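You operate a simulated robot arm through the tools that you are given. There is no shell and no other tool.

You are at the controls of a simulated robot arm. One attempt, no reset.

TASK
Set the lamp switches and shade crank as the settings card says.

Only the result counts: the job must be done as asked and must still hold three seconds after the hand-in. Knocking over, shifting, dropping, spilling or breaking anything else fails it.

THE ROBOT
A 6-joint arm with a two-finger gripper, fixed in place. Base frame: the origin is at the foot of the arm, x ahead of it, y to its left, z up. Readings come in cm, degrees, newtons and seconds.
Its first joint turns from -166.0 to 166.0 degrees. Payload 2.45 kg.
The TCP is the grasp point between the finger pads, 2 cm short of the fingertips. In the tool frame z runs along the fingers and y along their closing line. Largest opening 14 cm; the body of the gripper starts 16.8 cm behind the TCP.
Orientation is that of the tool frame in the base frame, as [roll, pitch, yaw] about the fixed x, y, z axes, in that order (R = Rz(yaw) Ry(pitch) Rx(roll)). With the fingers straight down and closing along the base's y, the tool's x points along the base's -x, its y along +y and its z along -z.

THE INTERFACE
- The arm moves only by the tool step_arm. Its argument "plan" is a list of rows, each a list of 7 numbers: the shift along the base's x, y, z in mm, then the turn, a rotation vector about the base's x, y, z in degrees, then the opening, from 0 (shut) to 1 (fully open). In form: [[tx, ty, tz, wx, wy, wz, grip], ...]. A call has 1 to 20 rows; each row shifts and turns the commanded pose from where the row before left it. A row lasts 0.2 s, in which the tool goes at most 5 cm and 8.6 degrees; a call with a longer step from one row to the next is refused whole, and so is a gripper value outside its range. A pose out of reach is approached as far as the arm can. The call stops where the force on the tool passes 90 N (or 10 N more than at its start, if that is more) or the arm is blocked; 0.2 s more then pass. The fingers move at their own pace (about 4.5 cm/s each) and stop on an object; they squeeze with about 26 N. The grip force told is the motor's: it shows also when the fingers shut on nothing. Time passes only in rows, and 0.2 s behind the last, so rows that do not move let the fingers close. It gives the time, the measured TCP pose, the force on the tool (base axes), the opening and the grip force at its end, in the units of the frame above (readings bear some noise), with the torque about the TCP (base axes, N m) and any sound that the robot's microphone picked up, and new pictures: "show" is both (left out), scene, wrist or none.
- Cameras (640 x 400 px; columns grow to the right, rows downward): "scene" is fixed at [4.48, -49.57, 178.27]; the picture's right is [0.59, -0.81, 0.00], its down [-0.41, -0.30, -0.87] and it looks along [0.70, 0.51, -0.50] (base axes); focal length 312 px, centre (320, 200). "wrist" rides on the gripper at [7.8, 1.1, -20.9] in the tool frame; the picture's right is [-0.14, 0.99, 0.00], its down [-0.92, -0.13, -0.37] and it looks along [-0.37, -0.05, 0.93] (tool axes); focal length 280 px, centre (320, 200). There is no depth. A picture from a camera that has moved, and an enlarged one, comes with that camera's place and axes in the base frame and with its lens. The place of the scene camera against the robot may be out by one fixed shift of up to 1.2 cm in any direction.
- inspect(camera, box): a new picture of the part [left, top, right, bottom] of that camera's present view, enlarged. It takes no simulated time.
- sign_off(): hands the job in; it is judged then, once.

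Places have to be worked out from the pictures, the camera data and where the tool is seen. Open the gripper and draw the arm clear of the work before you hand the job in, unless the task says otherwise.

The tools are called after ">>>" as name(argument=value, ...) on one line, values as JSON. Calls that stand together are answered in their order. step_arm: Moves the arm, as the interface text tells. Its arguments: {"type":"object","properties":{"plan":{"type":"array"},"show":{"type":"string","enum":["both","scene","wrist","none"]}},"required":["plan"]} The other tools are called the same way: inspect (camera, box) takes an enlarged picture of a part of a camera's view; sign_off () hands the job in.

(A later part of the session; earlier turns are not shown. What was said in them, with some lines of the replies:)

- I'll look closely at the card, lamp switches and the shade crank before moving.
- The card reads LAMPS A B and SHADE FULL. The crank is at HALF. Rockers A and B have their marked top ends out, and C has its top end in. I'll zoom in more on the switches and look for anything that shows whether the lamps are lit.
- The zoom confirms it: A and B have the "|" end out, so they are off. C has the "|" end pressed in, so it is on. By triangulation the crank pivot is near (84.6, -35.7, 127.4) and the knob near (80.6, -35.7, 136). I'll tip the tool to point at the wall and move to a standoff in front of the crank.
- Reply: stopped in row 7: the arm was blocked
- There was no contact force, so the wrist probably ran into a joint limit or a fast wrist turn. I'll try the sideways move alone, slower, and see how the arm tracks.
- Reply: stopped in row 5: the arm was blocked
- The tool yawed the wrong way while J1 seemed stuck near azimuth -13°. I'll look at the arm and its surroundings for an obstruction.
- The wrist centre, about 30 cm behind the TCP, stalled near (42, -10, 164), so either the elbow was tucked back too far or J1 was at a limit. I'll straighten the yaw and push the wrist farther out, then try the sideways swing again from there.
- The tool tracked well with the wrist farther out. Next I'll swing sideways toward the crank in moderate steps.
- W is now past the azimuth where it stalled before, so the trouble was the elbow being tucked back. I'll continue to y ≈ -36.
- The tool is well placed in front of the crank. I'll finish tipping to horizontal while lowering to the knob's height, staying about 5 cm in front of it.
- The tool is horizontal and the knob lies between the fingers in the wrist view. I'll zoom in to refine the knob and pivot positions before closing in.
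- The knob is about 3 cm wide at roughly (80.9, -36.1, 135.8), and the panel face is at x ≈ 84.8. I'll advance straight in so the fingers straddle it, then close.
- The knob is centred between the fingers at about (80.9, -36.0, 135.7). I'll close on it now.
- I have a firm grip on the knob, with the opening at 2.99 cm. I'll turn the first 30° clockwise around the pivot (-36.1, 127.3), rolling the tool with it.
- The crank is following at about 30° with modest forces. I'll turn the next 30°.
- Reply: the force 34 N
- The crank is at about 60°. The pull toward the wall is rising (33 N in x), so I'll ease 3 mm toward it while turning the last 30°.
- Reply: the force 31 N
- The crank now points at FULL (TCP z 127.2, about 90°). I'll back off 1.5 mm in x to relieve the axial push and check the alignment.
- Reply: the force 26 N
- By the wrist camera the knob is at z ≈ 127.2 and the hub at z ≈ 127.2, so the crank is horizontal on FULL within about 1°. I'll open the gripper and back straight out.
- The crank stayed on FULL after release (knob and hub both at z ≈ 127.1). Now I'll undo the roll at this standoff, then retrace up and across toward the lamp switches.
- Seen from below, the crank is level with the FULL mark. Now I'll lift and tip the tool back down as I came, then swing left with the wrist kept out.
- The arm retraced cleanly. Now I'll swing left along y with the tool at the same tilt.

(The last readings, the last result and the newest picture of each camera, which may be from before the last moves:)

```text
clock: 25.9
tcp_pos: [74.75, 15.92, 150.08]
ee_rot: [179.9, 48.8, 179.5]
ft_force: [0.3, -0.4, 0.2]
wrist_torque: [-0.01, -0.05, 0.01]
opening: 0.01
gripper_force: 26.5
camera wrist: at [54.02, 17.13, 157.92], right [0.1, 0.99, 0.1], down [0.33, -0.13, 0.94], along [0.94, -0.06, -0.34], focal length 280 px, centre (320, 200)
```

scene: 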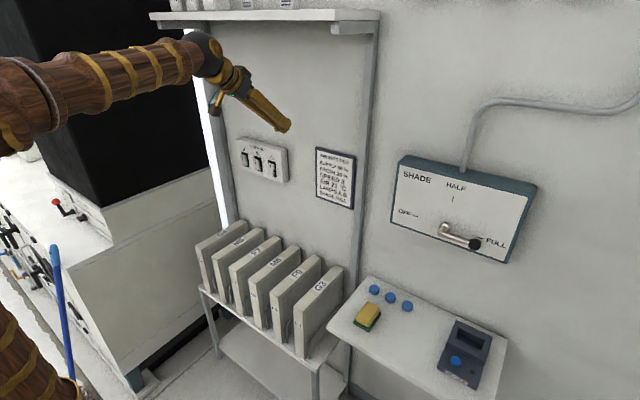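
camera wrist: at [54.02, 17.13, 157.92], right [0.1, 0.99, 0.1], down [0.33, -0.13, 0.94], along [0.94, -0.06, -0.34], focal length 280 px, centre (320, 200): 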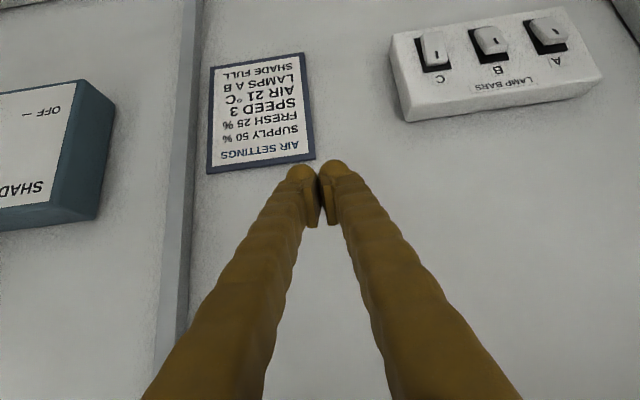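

Tracking well. I'll continue to y ≈ 33, in front of switch C.

>>> step_arm(plan=[[0, 29, 0, 0, 0, 0, 0], [0, 29, 0, 0, 0, 0, 0], [0, 29, 0, 0, 0, 0, 0], [0, 29, 0, 0, 0, 0, 0], [0, 29, 0, 0, 0, 0, 0], [0, 26, 0, 0, 0, 0, 0], [0, 0, 0, 0, 0, 0, 0]], show="both")

>>> inspect(camera="wrist", box=[240, 0, 560, 200])

```text
clock: 27.6
tcp_pos: [74.75, 32.89, 150.05]
ee_rot: [179.9, 48.8, 179.5]
ft_force: [-0.3, -0.9, 0.8]
wrist_torque: [0.0, -0.03, -0.04]
opening: 0.0
gripper_force: 26.4
camera wrist: at [53.93, 34.18, 157.84], right [0.1, 0.99, 0.1], down [0.33, -0.13, 0.94], along [0.94, -0.06, -0.34], focal length 280 px, centre (320, 200)
```

scene: 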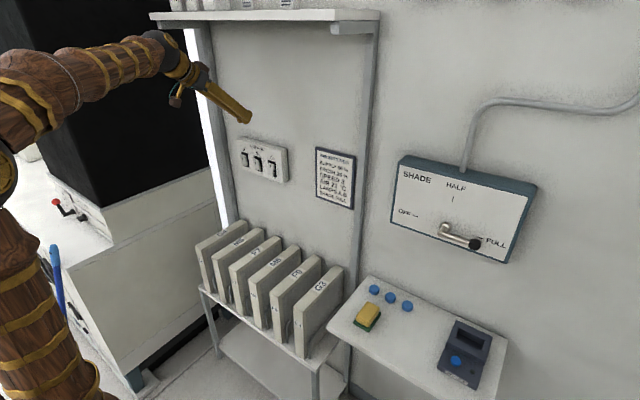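
wrist: 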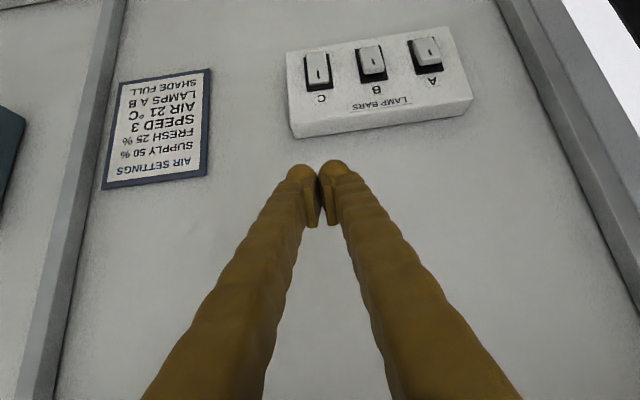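

```text
2.00 times, centred on (400, 100) of wrist
camera zoom: at [53.93, 34.18, 157.84], right [0.1, 0.99, 0.1], down [0.33, -0.13, 0.94], along [0.94, -0.06, -0.34], focal length 561 px, centre (160, 400)
```

zoom: 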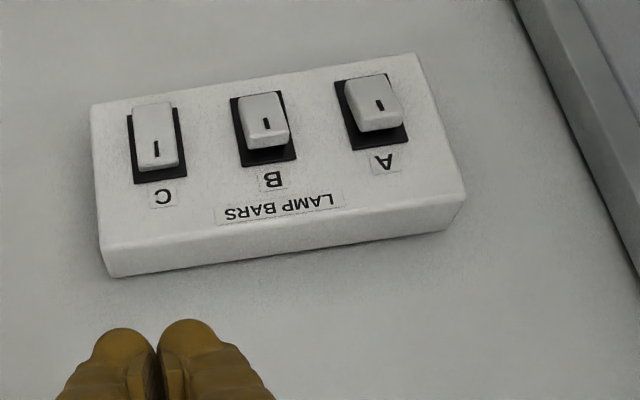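

From the last two wrist views, the lamp panel's front face is near x ≈ 87–88 with C at y ≈ 33. I'll tip to horizontal in front of it, staying about 10 cm back.

>>> step_arm(plan=[[0, 0, -30, 0, -5.9, 0, 0], [0, 0, -30, 0, -5.9, 0, 0], [0, 0, -30, 0, -5.9, 0, 0], [0, 0, -30, 0, -5.9, 0, 0], [0, 0, -30, 0, -5.9, 0, 0], [0, 0, -30, 0, -5.9, 0, 0], [0, 0, -30, 0, -5.9, 0, 0], [0, 0, 0, 0, 0, 0, 0]], show="both")

>>> inspect(camera="wrist", box=[240, 0, 560, 200])

```text
clock: 29.4
tcp_pos: [75.0, 32.81, 128.93]
ee_rot: [67.2, 89.6, 66.9]
ft_force: [0.1, 0.5, -0.2]
wrist_torque: [0.0, -0.01, 0.01]
opening: 0.0
gripper_force: 26.0
camera wrist: at [54.13, 34.0, 121.09], right [0.0, 0.99, 0.14], down [-0.37, -0.13, 0.92], along [0.93, -0.06, 0.37], focal length 280 px, centre (320, 200)
```

scene: 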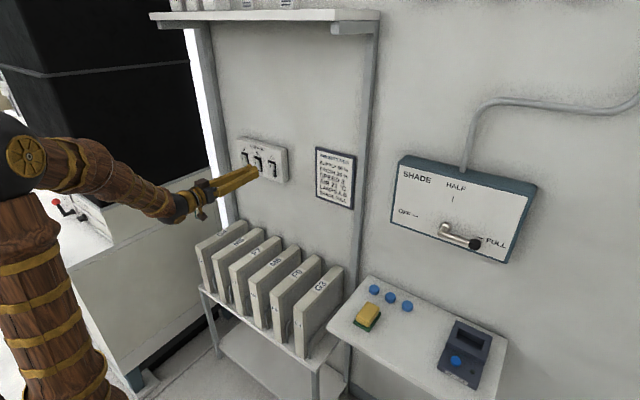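
wrist: 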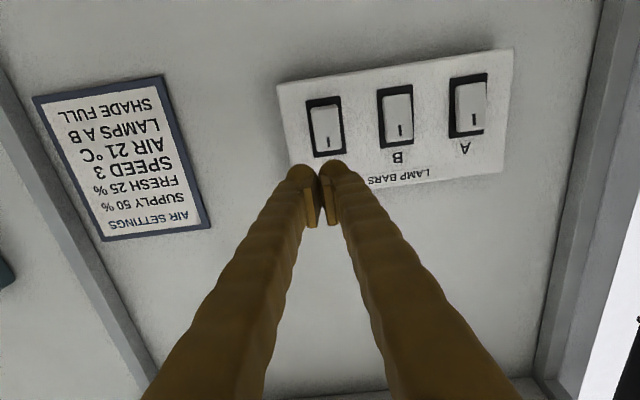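

```text
2.00 times, centred on (400, 100) of wrist
camera zoom: at [54.13, 34.0, 121.09], right [0.0, 0.99, 0.14], down [-0.37, -0.13, 0.92], along [0.93, -0.06, 0.37], focal length 561 px, centre (160, 400)
```

zoom: 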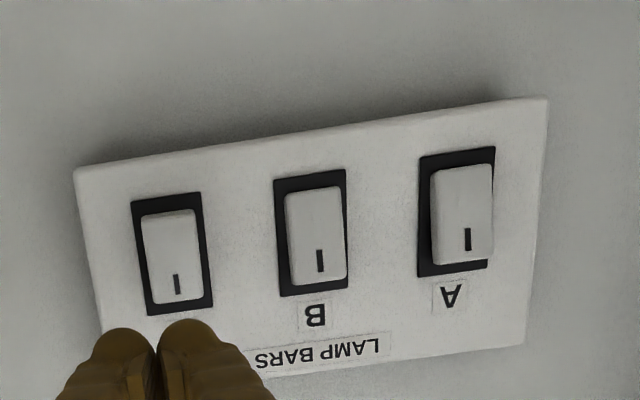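

The two wrist views agree. The panel face is at x ≈ 87.1, and the rockers are centred at y ≈ 33.8 (C), 41.8 (B) and 49.8 (A), z ≈ 125.35, each about 5.2 cm tall. I'll zoom in on the tilts before pressing.

>>> inspect(camera="wrist", box=[370, 60, 500, 170])

>>> inspect(camera="wrist", box=[280, 80, 380, 220])

>>> inspect(camera="scene", box=[200, 125, 310, 205])

```text
3.64 times, centred on (435, 115) of wrist
camera zoom: at [54.13, 34.0, 121.09], right [0.0, 0.99, 0.14], down [-0.37, -0.13, 0.92], along [0.93, -0.06, 0.37], focal length 1020 px, centre (-98, 509)
```

zoom: 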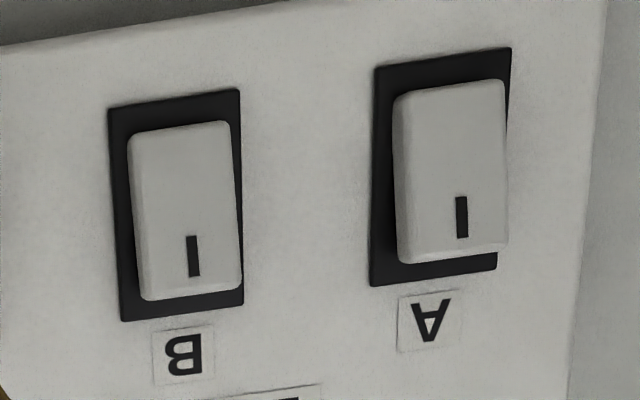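

```text
2.86 times, centred on (330, 150) of wrist
camera zoom: at [54.13, 34.0, 121.09], right [0.0, 0.99, 0.14], down [-0.37, -0.13, 0.92], along [0.93, -0.06, 0.37], focal length 801 px, centre (291, 343)
```

zoom: 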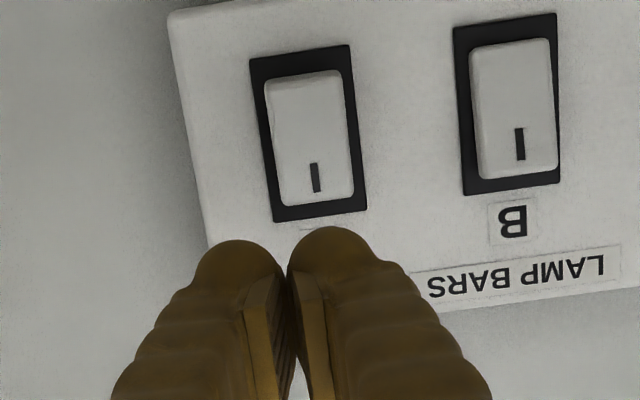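

```text
5.00 times, centred on (255, 165) of scene
camera zoom: at [4.48, -49.57, 178.27], right [0.59, -0.81, 0.0], down [-0.41, -0.3, -0.87], along [0.7, 0.51, -0.5], focal length 1560 px, centre (645, 375)
```

zoom: 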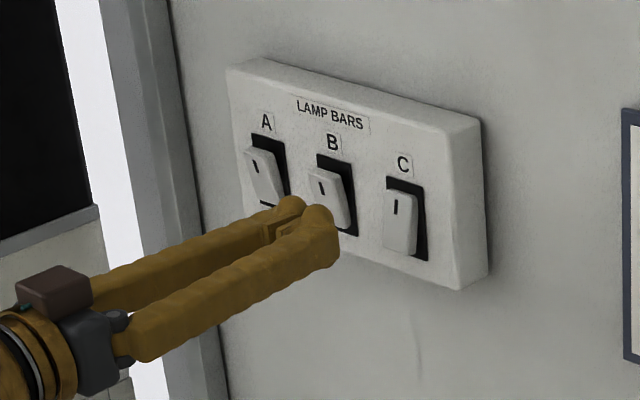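

A and B have the "|" end out and C has it in. I'll do C first: line up the closed fingertips with its lower end, tilted about 10° upward so the bottom of the tip leads.

>>> step_arm(plan=[[0, 3, -22, 0, -3.4, 0, 0], [10, 4, -21, 0, -3.3, 0, 0], [20, 3, -20, 0, -3.3, 0, 0], [15, 0, 0, 0, 0, 0, 0], [0, 0, 0, 0, 0, 0, 0]], show="both")

>>> inspect(camera="scene", box=[200, 125, 310, 205])

>>> inspect(camera="wrist", box=[220, 60, 420, 240])

```text
clock: 30.6
tcp_pos: [79.48, 33.91, 122.65]
ee_rot: [2.0, 79.9, 1.8]
ft_force: [0.2, 0.6, 0.0]
wrist_torque: [0.01, -0.01, 0.02]
opening: 0.01
gripper_force: 25.7
camera wrist: at [60.28, 35.17, 111.29], right [-0.02, 0.99, 0.14], down [-0.52, -0.13, 0.84], along [0.85, -0.06, 0.52], focal length 280 px, centre (320, 200)
```

scene: 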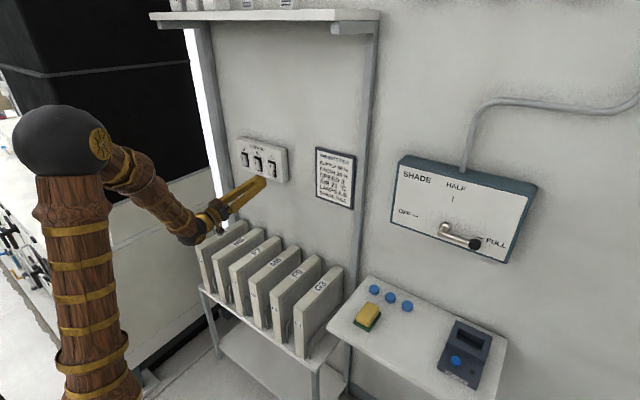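
wrist: 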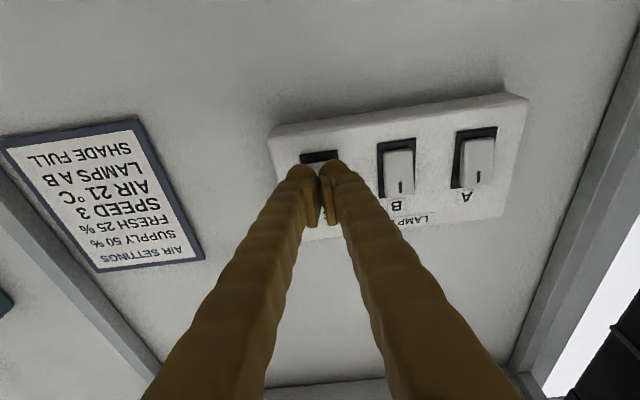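

```text
5.00 times, centred on (255, 165) of scene
camera zoom: at [4.48, -49.57, 178.27], right [0.59, -0.81, 0.0], down [-0.41, -0.3, -0.87], along [0.7, 0.51, -0.5], focal length 1560 px, centre (645, 375)
```

zoom: 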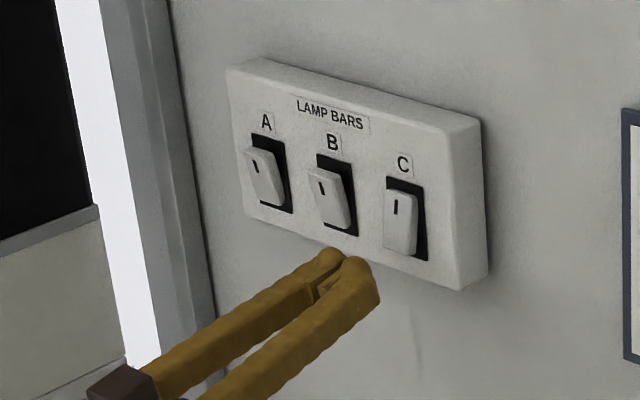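

```text
2.22 times, centred on (320, 150) of wrist
camera zoom: at [60.28, 35.17, 111.29], right [-0.02, 0.99, 0.14], down [-0.52, -0.13, 0.84], along [0.85, -0.06, 0.52], focal length 623 px, centre (320, 311)
```

zoom: 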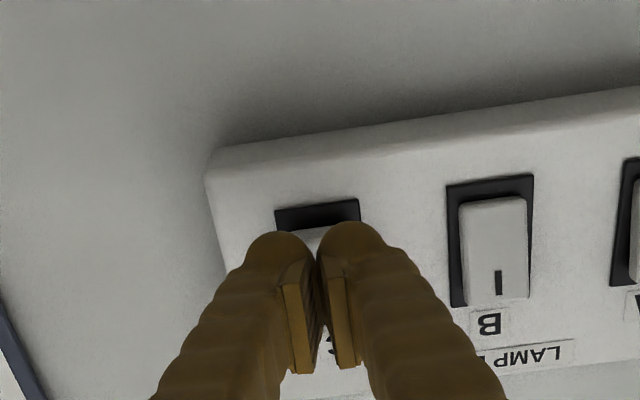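

The tip is aligned just in front of C's lower end, around (81.5, 33.9, 123). I'll advance slowly and watch the force.

>>> step_arm(plan=[[5, 0, 0, 0, 0, 0, 0], [5, 0, 0, 0, 0, 0, 0], [4, 0, 0, 0, 0, 0, 0], [4, 0, 0, 0, 0, 0, 0], [0, 0, 0, 0, 0, 0, 0]], show="none")

```text
clock: 31.8
tcp_pos: [81.22, 33.9, 122.74]
ee_rot: [2.1, 79.9, 1.8]
ft_force: [0.1, -0.4, -0.2]
wrist_torque: [-0.01, 0.01, -0.01]
opening: 0.0
gripper_force: 26.1
```

Still free with the tip at about x = 83.2. I'll continue in 2–3 mm steps.

>>> step_arm(plan=[[3, 0, 0, 0, 0, 0, 0], [3, 0, 0, 0, 0, 0, 0], [2, 0, 0, 0, 0, 0, 0], [2, 0, 0, 0, 0, 0, 0], [0, 0, 0, 0, 0, 0, 0]], show="wrist")

```text
clock: 33.0
tcp_pos: [82.24, 34.01, 122.74]
ee_rot: [2.1, 80.0, 1.7]
ft_force: [0.4, 0.3, 0.7]
wrist_torque: [-0.03, -0.03, 0.0]
opening: 0.0
gripper_force: 25.6
camera wrist: at [63.12, 35.14, 111.29], right [-0.02, 0.99, 0.14], down [-0.52, -0.13, 0.84], along [0.85, -0.06, 0.52], focal length 280 px, centre (320, 200)
```

wrist: 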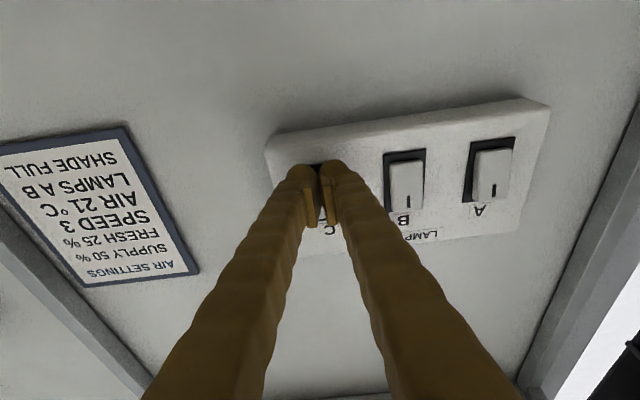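

Tip at about x = 84.2 and still no contact. I'll keep going gently.

>>> step_arm(plan=[[2, 0, 0, 0, 0, 0, 0], [2, 0, 0, 0, 0, 0, 0], [2, 0, 0, 0, 0, 0, 0], [0, 0, 0, 0, 0, 0, 0]], show="none")

```text
clock: 34.0
tcp_pos: [82.94, 34.0, 122.81]
ee_rot: [2.0, 79.9, 1.8]
ft_force: [0.0, -0.1, -0.7]
wrist_torque: [-0.03, 0.02, -0.02]
opening: 0.0
gripper_force: 25.9
```

>>> step_arm(plan=[[2, 0, 0, 0, 0, 0, 0], [2, 0, 0, 0, 0, 0, 0], [2, 0, 0, 0, 0, 0, 0], [0, 0, 0, 0, 0, 0, 0]], show="both")

>>> inspect(camera="scene", box=[200, 125, 310, 205])

>>> inspect(camera="wrist", box=[220, 60, 420, 240])

```text
clock: 35.0
tcp_pos: [83.52, 33.92, 122.65]
ee_rot: [2.0, 79.9, 1.7]
ft_force: [-0.1, 0.0, 0.2]
wrist_torque: [-0.03, -0.03, 0.03]
opening: 0.0
gripper_force: 26.1
camera wrist: at [64.33, 35.18, 111.36], right [-0.02, 0.99, 0.14], down [-0.52, -0.13, 0.84], along [0.85, -0.06, 0.52], focal length 280 px, centre (320, 200)
```

scene: 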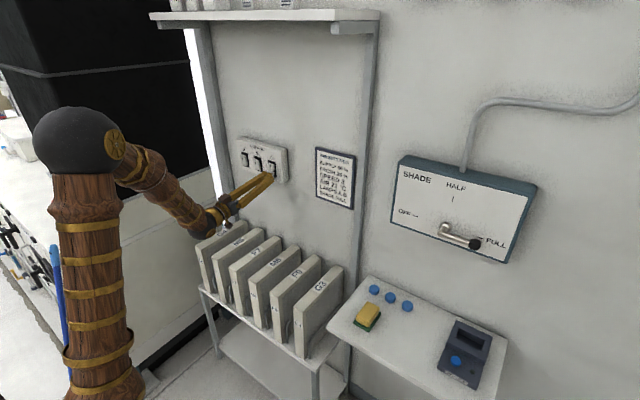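
wrist: 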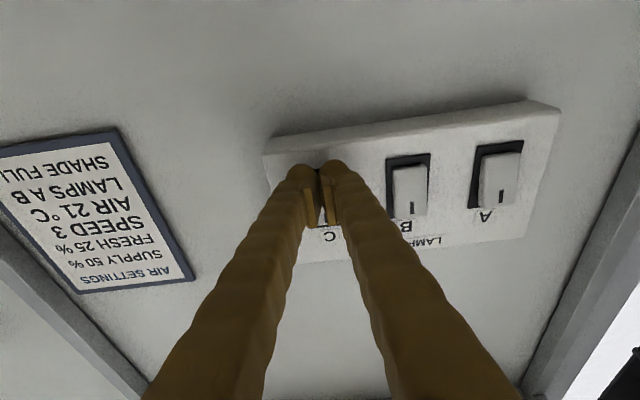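

```text
5.00 times, centred on (255, 165) of scene
camera zoom: at [4.48, -49.57, 178.27], right [0.59, -0.81, 0.0], down [-0.41, -0.3, -0.87], along [0.7, 0.51, -0.5], focal length 1560 px, centre (645, 375)
```

zoom: 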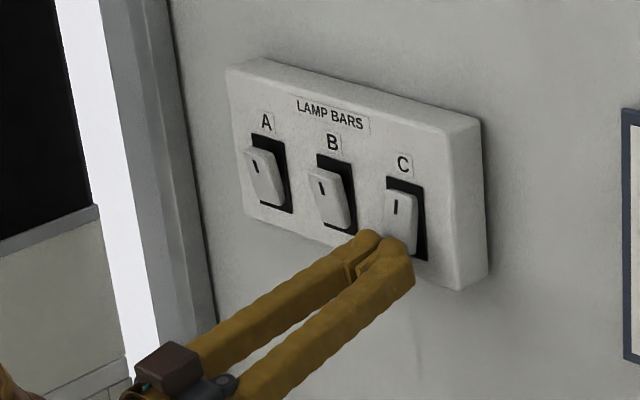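

```text
2.22 times, centred on (320, 150) of wrist
camera zoom: at [64.33, 35.18, 111.36], right [-0.02, 0.99, 0.14], down [-0.52, -0.13, 0.84], along [0.85, -0.06, 0.52], focal length 623 px, centre (320, 311)
```

zoom: 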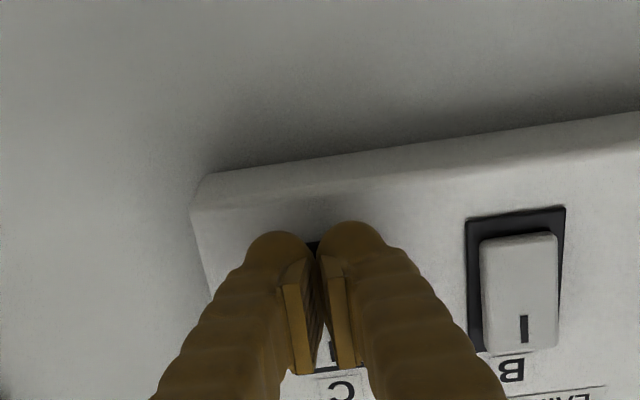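

The tip is now right at C's lower end at about x = 85.5, with the force still near zero. I'll continue in 2 mm steps.

>>> step_arm(plan=[[2, 0, 0, 0, 0, 0, 0], [2, 0, 0, 0, 0, 0, 0], [0, 0, 0, 0, 0, 0, 0]], show="none")

```text
clock: 35.8
tcp_pos: [83.9, 33.85, 122.76]
ee_rot: [2.0, 79.9, 1.9]
ft_force: [-1.4, -1.1, 0.2]
wrist_torque: [0.01, 0.01, 0.03]
opening: 0.04
gripper_force: 26.2
```

>>> step_arm(plan=[[2, 0, 0, 0, 0, 0, 0], [2, 0, 0, 0, 0, 0, 0], [0, 0, 0, 0, 0, 0, 0]], show="none")

```text
clock: 36.5
tcp_pos: [84.4, 34.09, 122.68]
ee_rot: [2.0, 79.8, 1.7]
ft_force: [-0.3, -0.2, 0.3]
wrist_torque: [0.02, 0.0, 0.02]
opening: 0.0
gripper_force: 25.9
```

>>> inspect(camera="scene", box=[225, 135, 300, 190])

>>> inspect(camera="wrist", box=[260, 110, 400, 240])

```text
7.27 times, centred on (262, 162) of scene
camera zoom: at [4.48, -49.57, 178.27], right [0.59, -0.81, 0.0], down [-0.41, -0.3, -0.87], along [0.7, 0.51, -0.5], focal length 2269 px, centre (738, 473)
```

zoom: 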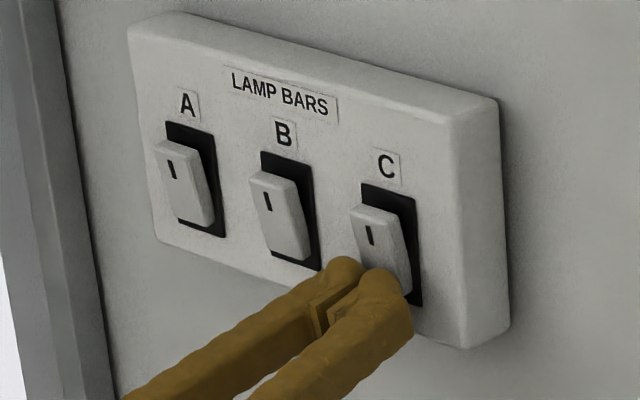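

```text
3.08 times, centred on (330, 175) of wrist
camera zoom: at [65.09, 35.19, 111.32], right [-0.02, 0.99, 0.14], down [-0.52, -0.13, 0.84], along [0.85, -0.06, 0.52], focal length 863 px, centre (289, 277)
```

zoom: 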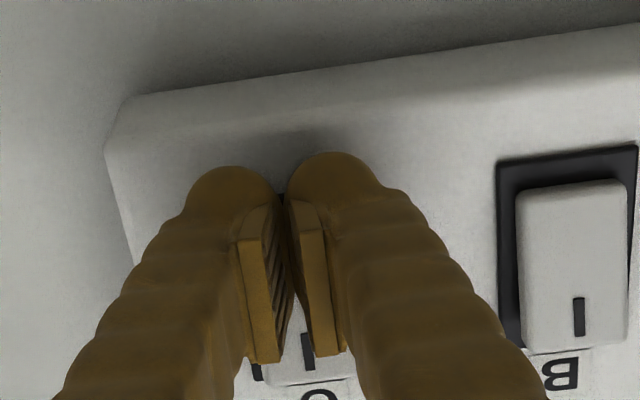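

C has flipped: its marked top now sticks out like A and B, and it took almost no force. I'll back off and look at the full scene, including whether the lighting changed.

>>> step_arm(plan=[[-10, 0, 0, 0, 0, 0, 0], [-20, 0, 0, 0, 0, 0, 0], [-25, 0, 0, 0, 0, 0, 0], [-25, 0, 0, 0, 0, 0, 0], [0, 0, 0, 0, 0, 0, 0]], show="both")

>>> inspect(camera="scene", box=[200, 125, 310, 205])

>>> inspect(camera="scene", box=[220, 125, 310, 195])

```text
clock: 37.8
tcp_pos: [76.2, 33.78, 122.65]
ee_rot: [2.0, 79.9, 1.8]
ft_force: [0.1, -0.7, 0.0]
wrist_torque: [-0.01, 0.02, 0.0]
opening: 0.0
gripper_force: 25.4
camera wrist: at [57.1, 35.02, 111.27], right [-0.02, 0.99, 0.14], down [-0.52, -0.13, 0.84], along [0.85, -0.06, 0.52], focal length 280 px, centre (320, 200)
```

scene: 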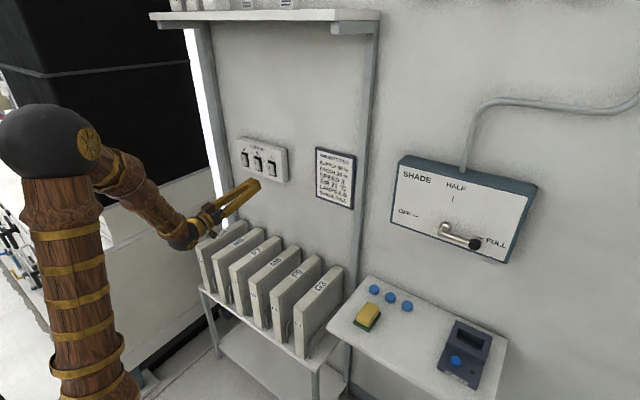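
wrist: 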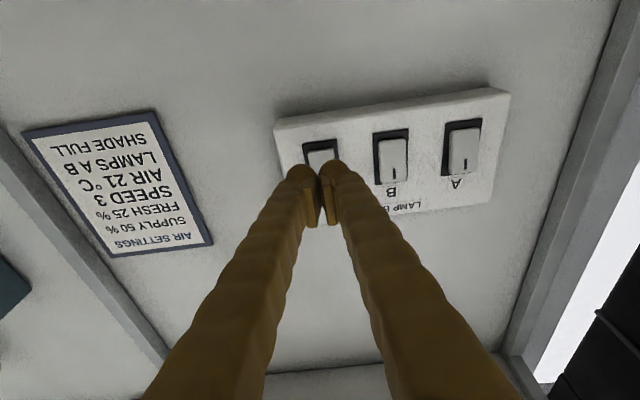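

```text
5.00 times, centred on (255, 165) of scene
camera zoom: at [4.48, -49.57, 178.27], right [0.59, -0.81, 0.0], down [-0.41, -0.3, -0.87], along [0.7, 0.51, -0.5], focal length 1560 px, centre (645, 375)
```

zoom: 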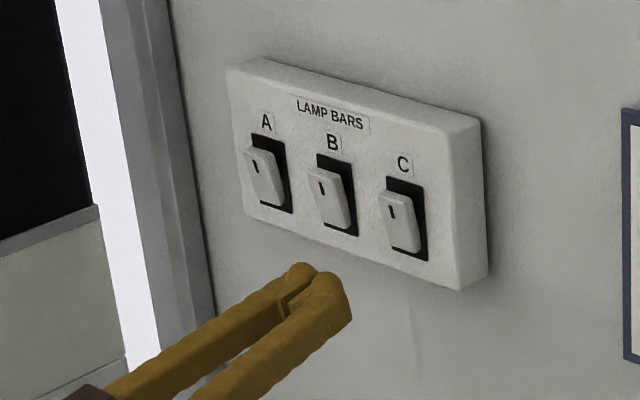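

```text
5.71 times, centred on (265, 160) of scene
camera zoom: at [4.48, -49.57, 178.27], right [0.59, -0.81, 0.0], down [-0.41, -0.3, -0.87], along [0.7, 0.51, -0.5], focal length 1783 px, centre (634, 429)
```

zoom: 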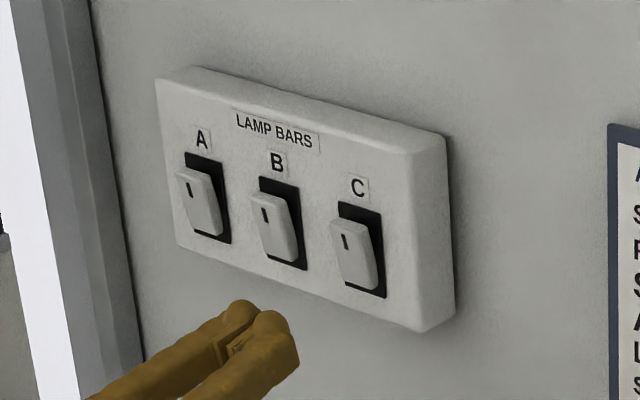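

All three rockers now match, with their marked ends out (off). Next is B: I'll line up with its upper end, tilted about 10° downward, still standing off.

>>> step_arm(plan=[[0, 16, 11, 0, 4, 0, 0], [0, 16, 11, 0, 4, 0, 0], [0, 16, 11, 0, 4, 0, 0], [0, 16, 11, 0, 4, 0, 0], [0, 16, 10, 0, 4, 0, 0], [20, 0, 0, 0, 0, 0, 0], [20, 0, 0, 0, 0, 0, 0], [0, 0, 0, 0, 0, 0, 0]], show="both")

>>> inspect(camera="scene", box=[225, 135, 300, 190])

>>> inspect(camera="wrist", box=[260, 80, 400, 240])

```text
clock: 39.5
tcp_pos: [80.25, 41.82, 128.13]
ee_rot: [178.4, 80.1, 178.2]
ft_force: [0.8, 0.6, -1.4]
wrist_torque: [0.0, -0.01, -0.02]
opening: 0.02
gripper_force: 25.8
camera wrist: at [58.38, 43.03, 124.02], right [0.03, 0.99, 0.14], down [-0.2, -0.13, 0.97], along [0.98, -0.06, 0.2], focal length 280 px, centre (320, 200)
```

scene: 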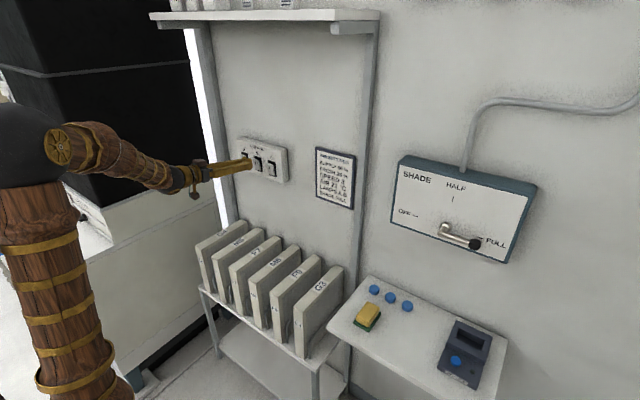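
wrist: 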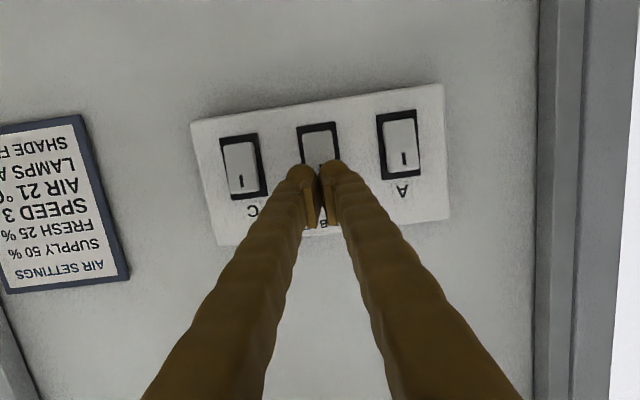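

```text
7.27 times, centred on (262, 162) of scene
camera zoom: at [4.48, -49.57, 178.27], right [0.59, -0.81, 0.0], down [-0.41, -0.3, -0.87], along [0.7, 0.51, -0.5], focal length 2269 px, centre (738, 473)
```

zoom: 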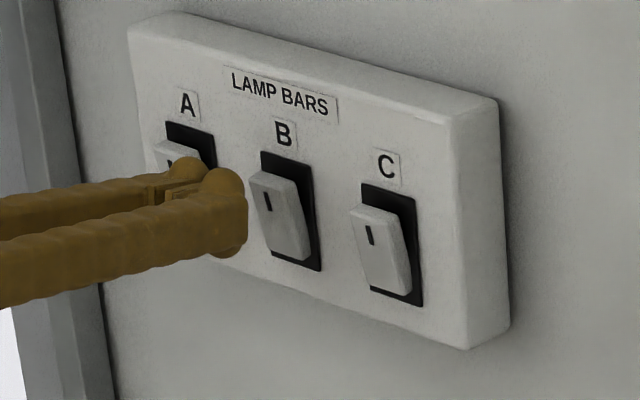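

```text
2.50 times, centred on (330, 160) of wrist
camera zoom: at [58.38, 43.03, 124.02], right [0.03, 0.99, 0.14], down [-0.2, -0.13, 0.97], along [0.98, -0.06, 0.2], focal length 701 px, centre (295, 300)
```

zoom: 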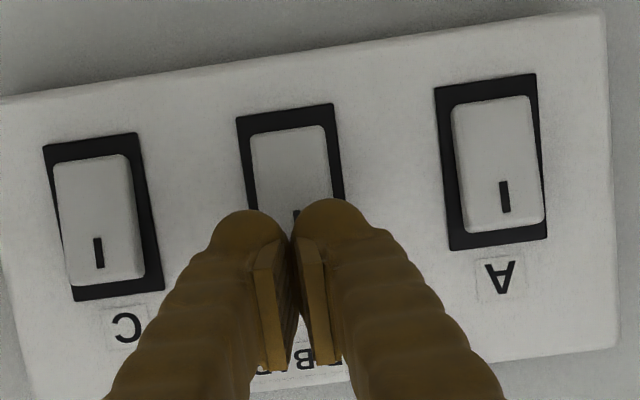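

The tip is lined up with B's upper end, with about 3 cm to go. I'll advance slowly to the depth that flipped C (TCP x ≈ 84.4).

>>> step_arm(plan=[[5, 0, 0, 0, 0, 0, 0], [5, 0, 0, 0, 0, 0, 0], [4, 0, 0, 0, 0, 0, 0], [4, 0, 0, 0, 0, 0, 0], [3, 0, 0, 0, 0, 0, 0], [3, 0, 0, 0, 0, 0, 0], [3, 0, 0, 0, 0, 0, 0], [3, 0, 0, 0, 0, 0, 0], [0, 0, 0, 0, 0, 0, 0]], show="none")

>>> inspect(camera="scene", box=[225, 135, 300, 190])

```text
clock: 41.5
tcp_pos: [83.27, 42.01, 127.97]
ee_rot: [178.6, 80.1, 178.4]
ft_force: [-0.1, -0.1, 0.4]
wrist_torque: [0.01, 0.01, 0.02]
opening: 0.0
gripper_force: 25.9
```

```text
7.27 times, centred on (262, 162) of scene
camera zoom: at [4.48, -49.57, 178.27], right [0.59, -0.81, 0.0], down [-0.41, -0.3, -0.87], along [0.7, 0.51, -0.5], focal length 2269 px, centre (738, 473)
```

zoom: 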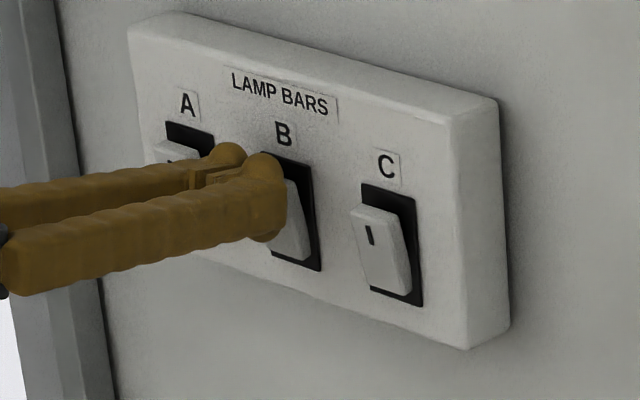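

Almost touching. I'll push the last centimetre in 2 mm steps.

>>> step_arm(plan=[[2, 0, 0, 0, 0, 0, 0], [2, 0, 0, 0, 0, 0, 0], [2, 0, 0, 0, 0, 0, 0], [2, 0, 0, 0, 0, 0, 0], [2, 0, 0, 0, 0, 0, 0], [0, 0, 0, 0, 0, 0, 0]], show="wrist")

>>> inspect(camera="scene", box=[225, 135, 300, 190])

```text
clock: 43.0
tcp_pos: [84.45, 42.01, 128.2]
ee_rot: [178.5, 80.2, 178.1]
ft_force: [0.9, 0.3, 0.4]
wrist_torque: [0.01, 0.0, -0.01]
opening: 0.01
gripper_force: 26.1
camera wrist: at [62.45, 43.11, 124.03], right [0.03, 0.99, 0.14], down [-0.21, -0.13, 0.97], along [0.98, -0.06, 0.2], focal length 280 px, centre (320, 200)
```

wrist: 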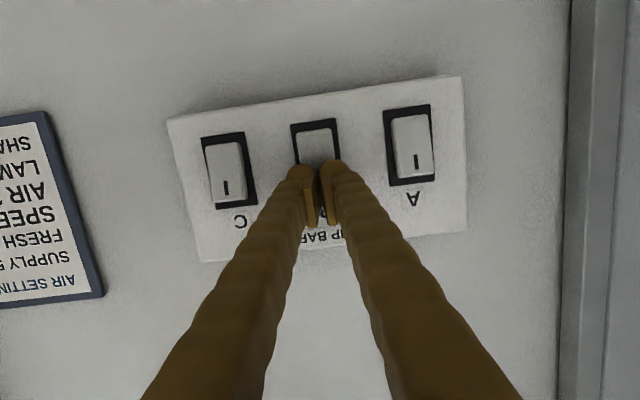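

```text
7.27 times, centred on (262, 162) of scene
camera zoom: at [4.48, -49.57, 178.27], right [0.59, -0.81, 0.0], down [-0.41, -0.3, -0.87], along [0.7, 0.51, -0.5], focal length 2269 px, centre (738, 473)
```

zoom: 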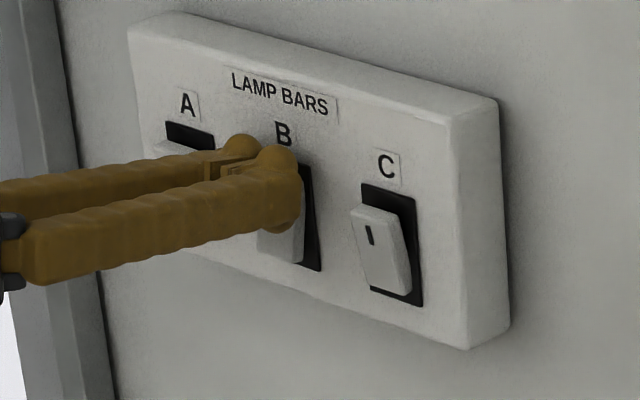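

B's lower end now appears to stand out, so it has flipped. I'll back off to confirm.

>>> step_arm(plan=[[-10, 0, 0, 0, 0, 0, 0], [-20, 0, 0, 0, 0, 0, 0], [-25, 0, 0, 0, 0, 0, 0], [-25, 0, 0, 0, 0, 0, 0], [0, 0, 0, 0, 0, 0, 0]], show="both")

>>> inspect(camera="scene", box=[225, 135, 300, 190])

>>> inspect(camera="wrist", box=[180, 60, 460, 240])

```text
clock: 44.1
tcp_pos: [76.31, 41.85, 128.01]
ee_rot: [178.6, 80.1, 178.3]
ft_force: [-0.1, 0.4, 0.4]
wrist_torque: [0.01, 0.01, -0.02]
opening: 0.03
gripper_force: 26.2
camera wrist: at [54.52, 43.1, 124.0], right [0.03, 0.99, 0.14], down [-0.2, -0.13, 0.97], along [0.98, -0.06, 0.2], focal length 280 px, centre (320, 200)
```

scene: 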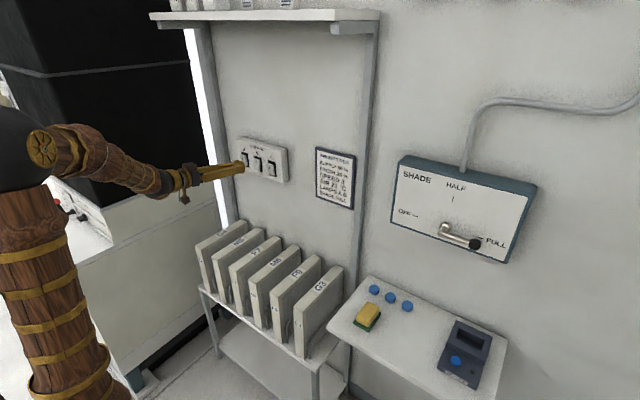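
wrist: 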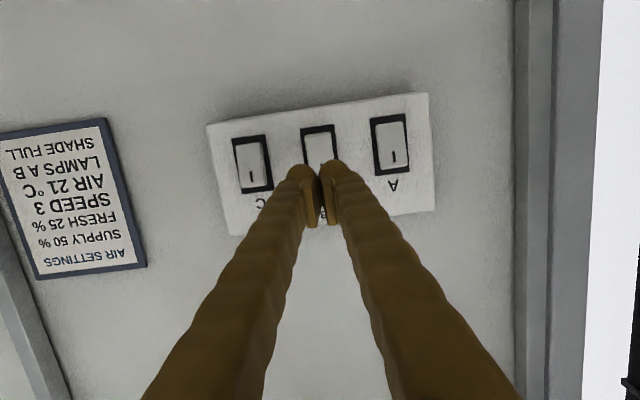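

```text
7.27 times, centred on (262, 162) of scene
camera zoom: at [4.48, -49.57, 178.27], right [0.59, -0.81, 0.0], down [-0.41, -0.3, -0.87], along [0.7, 0.51, -0.5], focal length 2269 px, centre (738, 473)
```

zoom: 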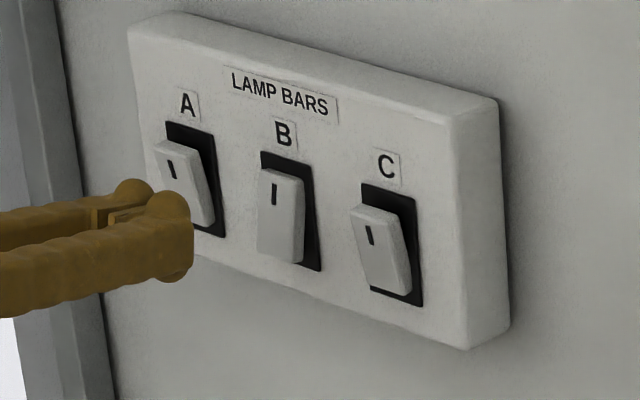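

```text
2.22 times, centred on (320, 150) of wrist
camera zoom: at [54.52, 43.1, 124.0], right [0.03, 0.99, 0.14], down [-0.2, -0.13, 0.97], along [0.98, -0.06, 0.2], focal length 623 px, centre (320, 311)
```

zoom: 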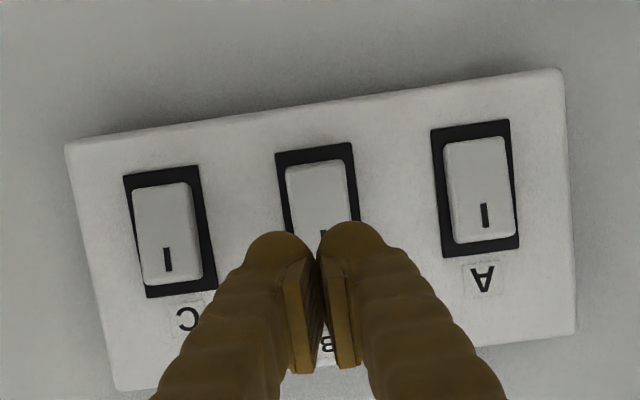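

B is now pressed in at the mark (on), and C is off. I'll move 8 cm left to line up with A's upper end.

>>> step_arm(plan=[[0, 20, 0, 0, 0, 0, 0], [0, 20, 0, 0, 0, 0, 0], [0, 20, 0, 0, 0, 0, 0], [0, 20, 0, 0, 0, 0, 0], [20, 0, 0, 0, 0, 0, 0], [20, 0, 0, 0, 0, 0, 0], [0, 0, 0, 0, 0, 0, 0]], show="both")

>>> inspect(camera="wrist", box=[180, 60, 460, 240])

```text
clock: 45.8
tcp_pos: [80.34, 49.94, 128.11]
ee_rot: [178.6, 80.1, 178.3]
ft_force: [-0.2, -0.9, -0.1]
wrist_torque: [0.01, 0.02, -0.02]
opening: 0.0
gripper_force: 26.0
camera wrist: at [58.46, 51.15, 124.02], right [0.03, 0.99, 0.14], down [-0.21, -0.13, 0.97], along [0.98, -0.06, 0.2], focal length 280 px, centre (320, 200)
```

scene: 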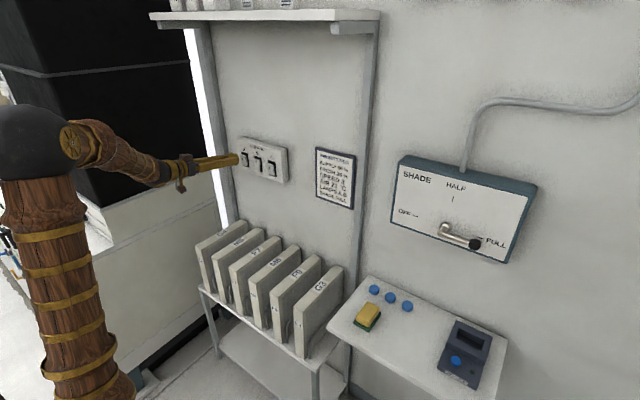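
wrist: 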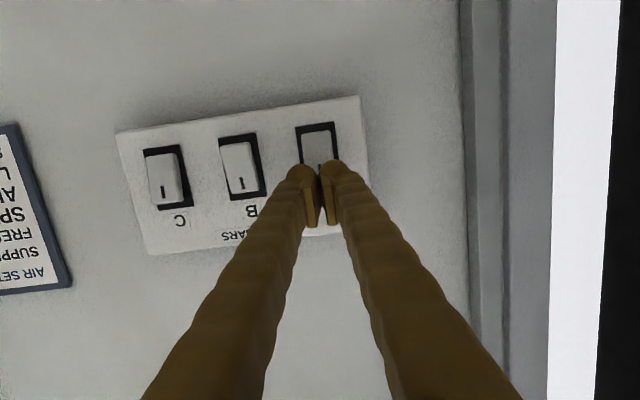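

```text
2.22 times, centred on (320, 150) of wrist
camera zoom: at [58.46, 51.15, 124.02], right [0.03, 0.99, 0.14], down [-0.21, -0.13, 0.97], along [0.98, -0.06, 0.2], focal length 623 px, centre (320, 311)
```

zoom: 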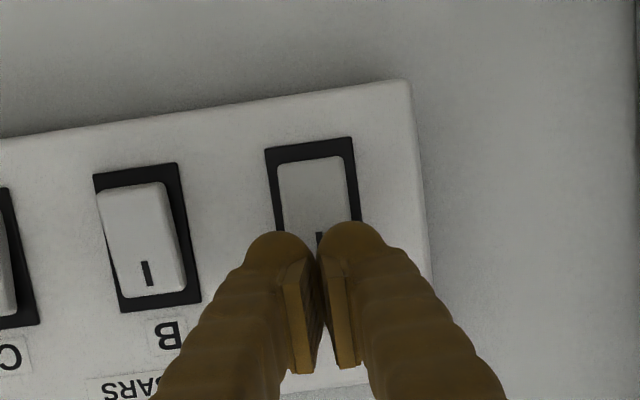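

The tip is aligned with A's upper end, just as it was for B. I'll advance the same way, slowly, to TCP x ≈ 84.4.

>>> step_arm(plan=[[5, 0, 0, 0, 0, 0, 0], [5, 0, 0, 0, 0, 0, 0], [4, 0, 0, 0, 0, 0, 0], [4, 0, 0, 0, 0, 0, 0], [3, 0, 0, 0, 0, 0, 0], [3, 0, 0, 0, 0, 0, 0], [3, 0, 0, 0, 0, 0, 0], [3, 0, 0, 0, 0, 0, 0], [2, 0, 0, 0, 0, 0, 0], [2, 0, 0, 0, 0, 0, 0], [2, 0, 0, 0, 0, 0, 0], [2, 0, 0, 0, 0, 0, 0], [2, 0, 0, 0, 0, 0, 0], [2, 0, 0, 0, 0, 0, 0], [0, 0, 0, 0, 0, 0, 0]], show="wrist")

>>> inspect(camera="scene", box=[225, 135, 300, 190])

```text
clock: 49.0
tcp_pos: [84.37, 50.0, 128.14]
ee_rot: [178.5, 80.2, 178.2]
ft_force: [0.5, -0.4, 0.2]
wrist_torque: [-0.03, 0.03, 0.02]
opening: 0.02
gripper_force: 26.1
camera wrist: at [62.53, 51.18, 123.97], right [0.03, 0.99, 0.14], down [-0.21, -0.13, 0.97], along [0.98, -0.06, 0.2], focal length 280 px, centre (320, 200)
```

wrist: 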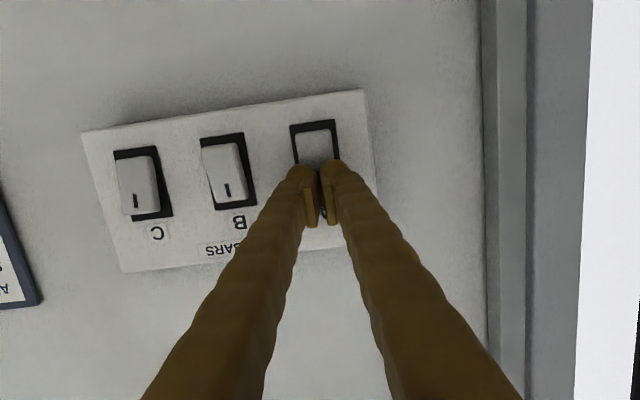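

```text
7.27 times, centred on (262, 162) of scene
camera zoom: at [4.48, -49.57, 178.27], right [0.59, -0.81, 0.0], down [-0.41, -0.3, -0.87], along [0.7, 0.51, -0.5], focal length 2269 px, centre (738, 473)
```

zoom: 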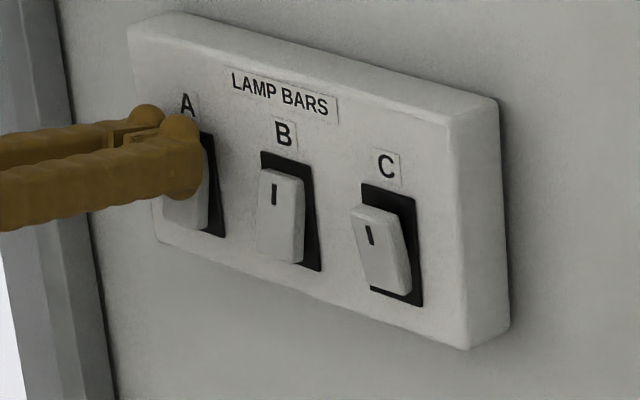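

A looks flipped, with its lower end now standing out. I'll back off and move right, clear of the panel, to confirm.

>>> step_arm(plan=[[-10, 0, 0, 0, 0, 0, 0], [-20, 0, 0, 0, 0, 0, 0], [-25, 0, 0, 0, 0, 0, 0], [-25, 0, 0, 0, 0, 0, 0], [-20, -20, 10, 0, 4, 0, 0], [0, -25, 20, 0, 5, 0, 0.1], [0, -25, 20, 0, 5, 0, 0.2], [0, -25, 20, 0, 5, 0, 0.3], [0, -25, 25, 0, 5, 0, 0.3], [0, -25, 25, 0, 5, 0, 0.3], [0, -25, 25, 0, 5, 0, 0.3], [10, -25, 25, 0, 5, 0, 0.3], [0, 0, 0, 0, 0, 0, 0.3]], show="both")

>>> inspect(camera="scene", box=[225, 135, 300, 190])

>>> inspect(camera="scene", box=[380, 150, 550, 270])

```text
clock: 51.8
tcp_pos: [75.37, 30.33, 145.45]
ee_rot: [180.0, 41.1, 179.6]
ft_force: [-0.1, 0.2, 0.8]
wrist_torque: [-0.03, 0.01, 0.02]
opening: 4.2
gripper_force: 0.0
camera wrist: at [55.82, 31.59, 155.95], right [0.11, 0.99, 0.09], down [0.45, -0.13, 0.88], along [0.89, -0.06, -0.46], focal length 280 px, centre (320, 200)
```

scene: 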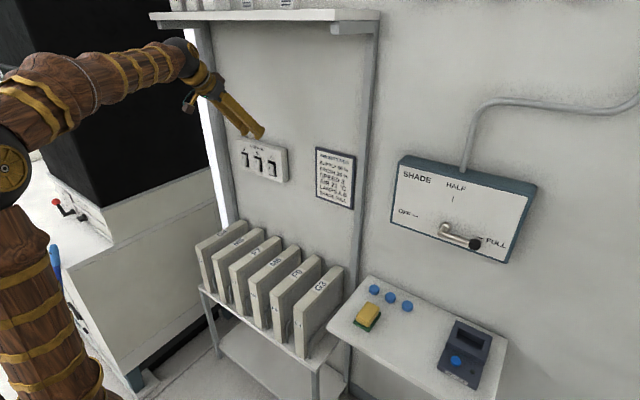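
wrist: 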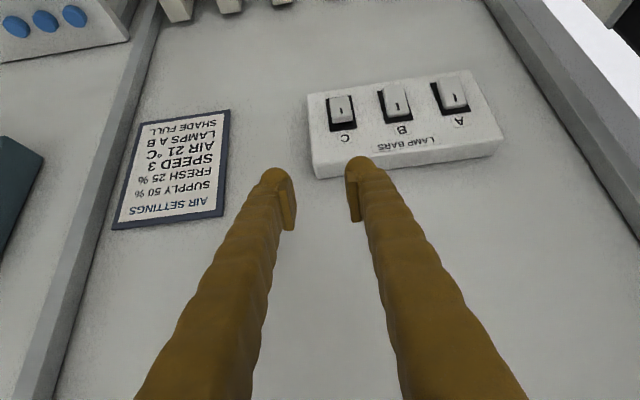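

```text
7.27 times, centred on (262, 162) of scene
camera zoom: at [4.48, -49.57, 178.27], right [0.59, -0.81, 0.0], down [-0.41, -0.3, -0.87], along [0.7, 0.51, -0.5], focal length 2269 px, centre (738, 473)
```

zoom: 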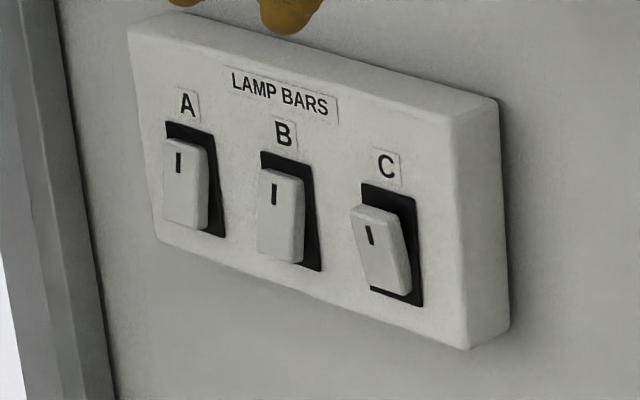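

```text
3.33 times, centred on (465, 210) of scene
camera zoom: at [4.48, -49.57, 178.27], right [0.59, -0.81, 0.0], down [-0.41, -0.3, -0.87], along [0.7, 0.51, -0.5], focal length 1040 px, centre (-163, 167)
```

zoom: 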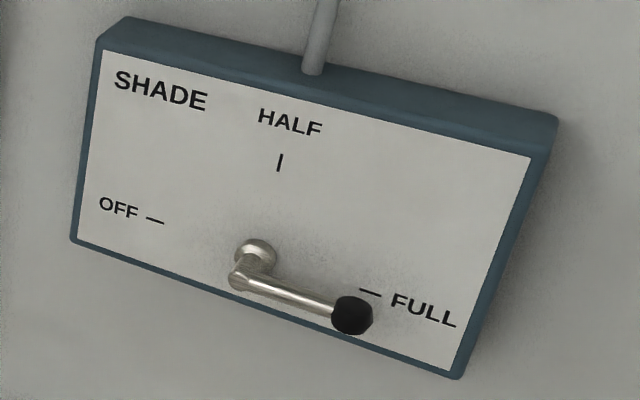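

Confirmed: A and B have the "|" end pressed in (on), C has it out (off), and the crank sits on FULL. I'll return to roughly the start pose with the gripper open, well clear of everything.

>>> step_arm(plan=[[-15, -24, 5, 0, 4.1, 0, 0.5], [-15, -24, 5, 0, 4.1, 0, 0.7], [-15, -24, 5, 0, 4.1, 0, 1], [-15, -24, 5, 0, 4.1, 0, 1], [-15, -24, 5, 0, 4.1, 0, 1], [-15, -24, 5, 0, 4.1, 0, 1], [-15, -24, 5, 0, 4.1, 0, 1], [-15, -24, 5, 0, 4.1, 0, 1], [-15, -24, 5, 0, 4.1, 0, 1], [-15, -24, 5, 0, 4.1, 0, 1], [-15, -20, 5, 0, 0, 0, 1], [-15, -10, 5, 0, 0, 0, 1], [0, 0, 0, 0, 0, 0, 1]], show="both")

>>> inspect(camera="scene", box=[225, 135, 300, 190])

>>> inspect(camera="scene", box=[380, 150, 550, 270])

```text
clock: 54.5
tcp_pos: [57.65, 3.57, 151.16]
ee_rot: [-179.6, 0.1, 179.7]
ft_force: [0.7, 0.0, 0.3]
wrist_torque: [0.0, 0.0, 0.0]
opening: 13.98
gripper_force: 0.0
camera wrist: at [49.82, 4.74, 171.91], right [0.14, 0.99, 0.0], down [0.92, -0.13, 0.37], along [0.37, -0.06, -0.93], focal length 280 px, centre (320, 200)
```

scene: 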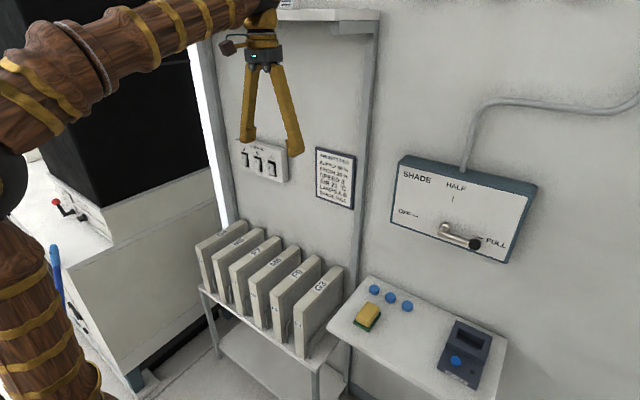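
wrist: 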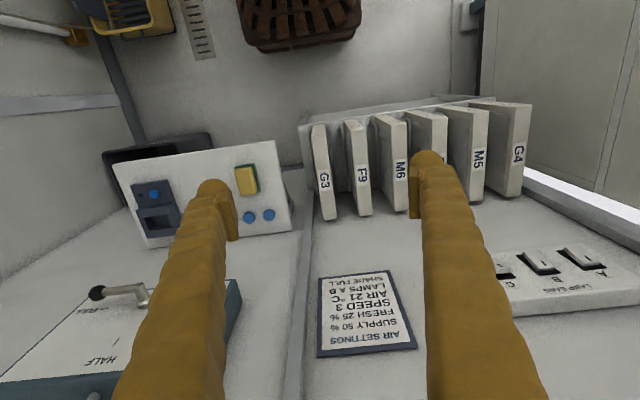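

```text
7.27 times, centred on (262, 162) of scene
camera zoom: at [4.48, -49.57, 178.27], right [0.59, -0.81, 0.0], down [-0.41, -0.3, -0.87], along [0.7, 0.51, -0.5], focal length 2269 px, centre (738, 473)
```

zoom: 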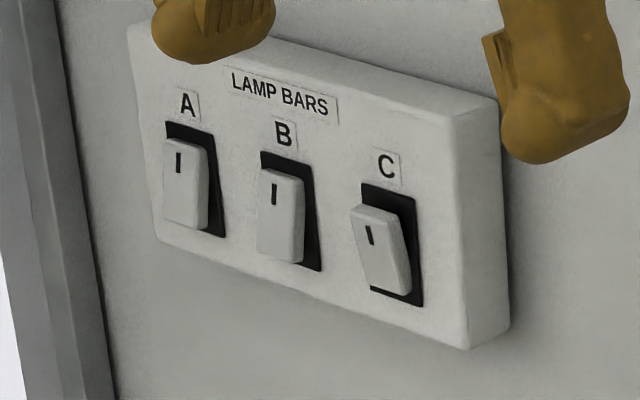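

```text
3.33 times, centred on (465, 210) of scene
camera zoom: at [4.48, -49.57, 178.27], right [0.59, -0.81, 0.0], down [-0.41, -0.3, -0.87], along [0.7, 0.51, -0.5], focal length 1040 px, centre (-163, 167)
```

zoom: 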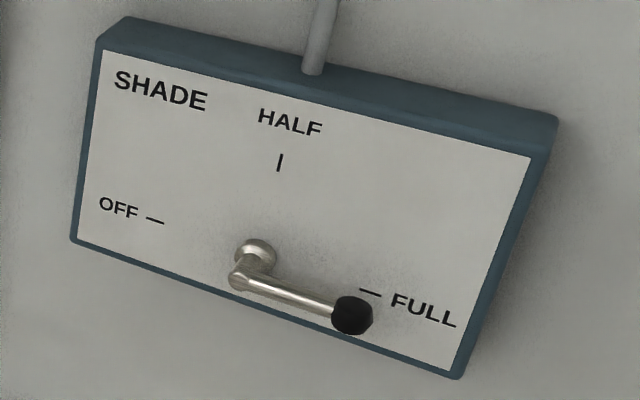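

The arm is back near its start pose with the gripper open. A and B are on, C is off, the crank is on FULL, and nothing else in view has shifted. I'm handing the job in.

>>> sign_off()

```text
The job is handed in.
```

I set the controls to match the card ("LAMPS A B", "SHADE FULL") and handed the job in. I don't have the judged result.

- **Lamp switches:** A and B are on and C is off. I took "on" to mean the end marked "|" is pressed in, and by that reading all three started the wrong way round, so I flipped each one. No lamp was visible in the pictures to confirm this.
- **Shade crank:** I turned it 90° from HALF to FULL, and it stayed there after I let go. By the camera measurements it is within about 1° of the mark.
- **Blocked moves:** early on the arm was blocked twice while I tried to swing right with it folded back. There was no force on the tool, and I went on with the arm extended farther out. I never found the cause. Nothing in view had moved by the end, but I couldn't see behind the robot.

At hand-in the arm was back near its start pose, clear of the work, with the gripper fully open.
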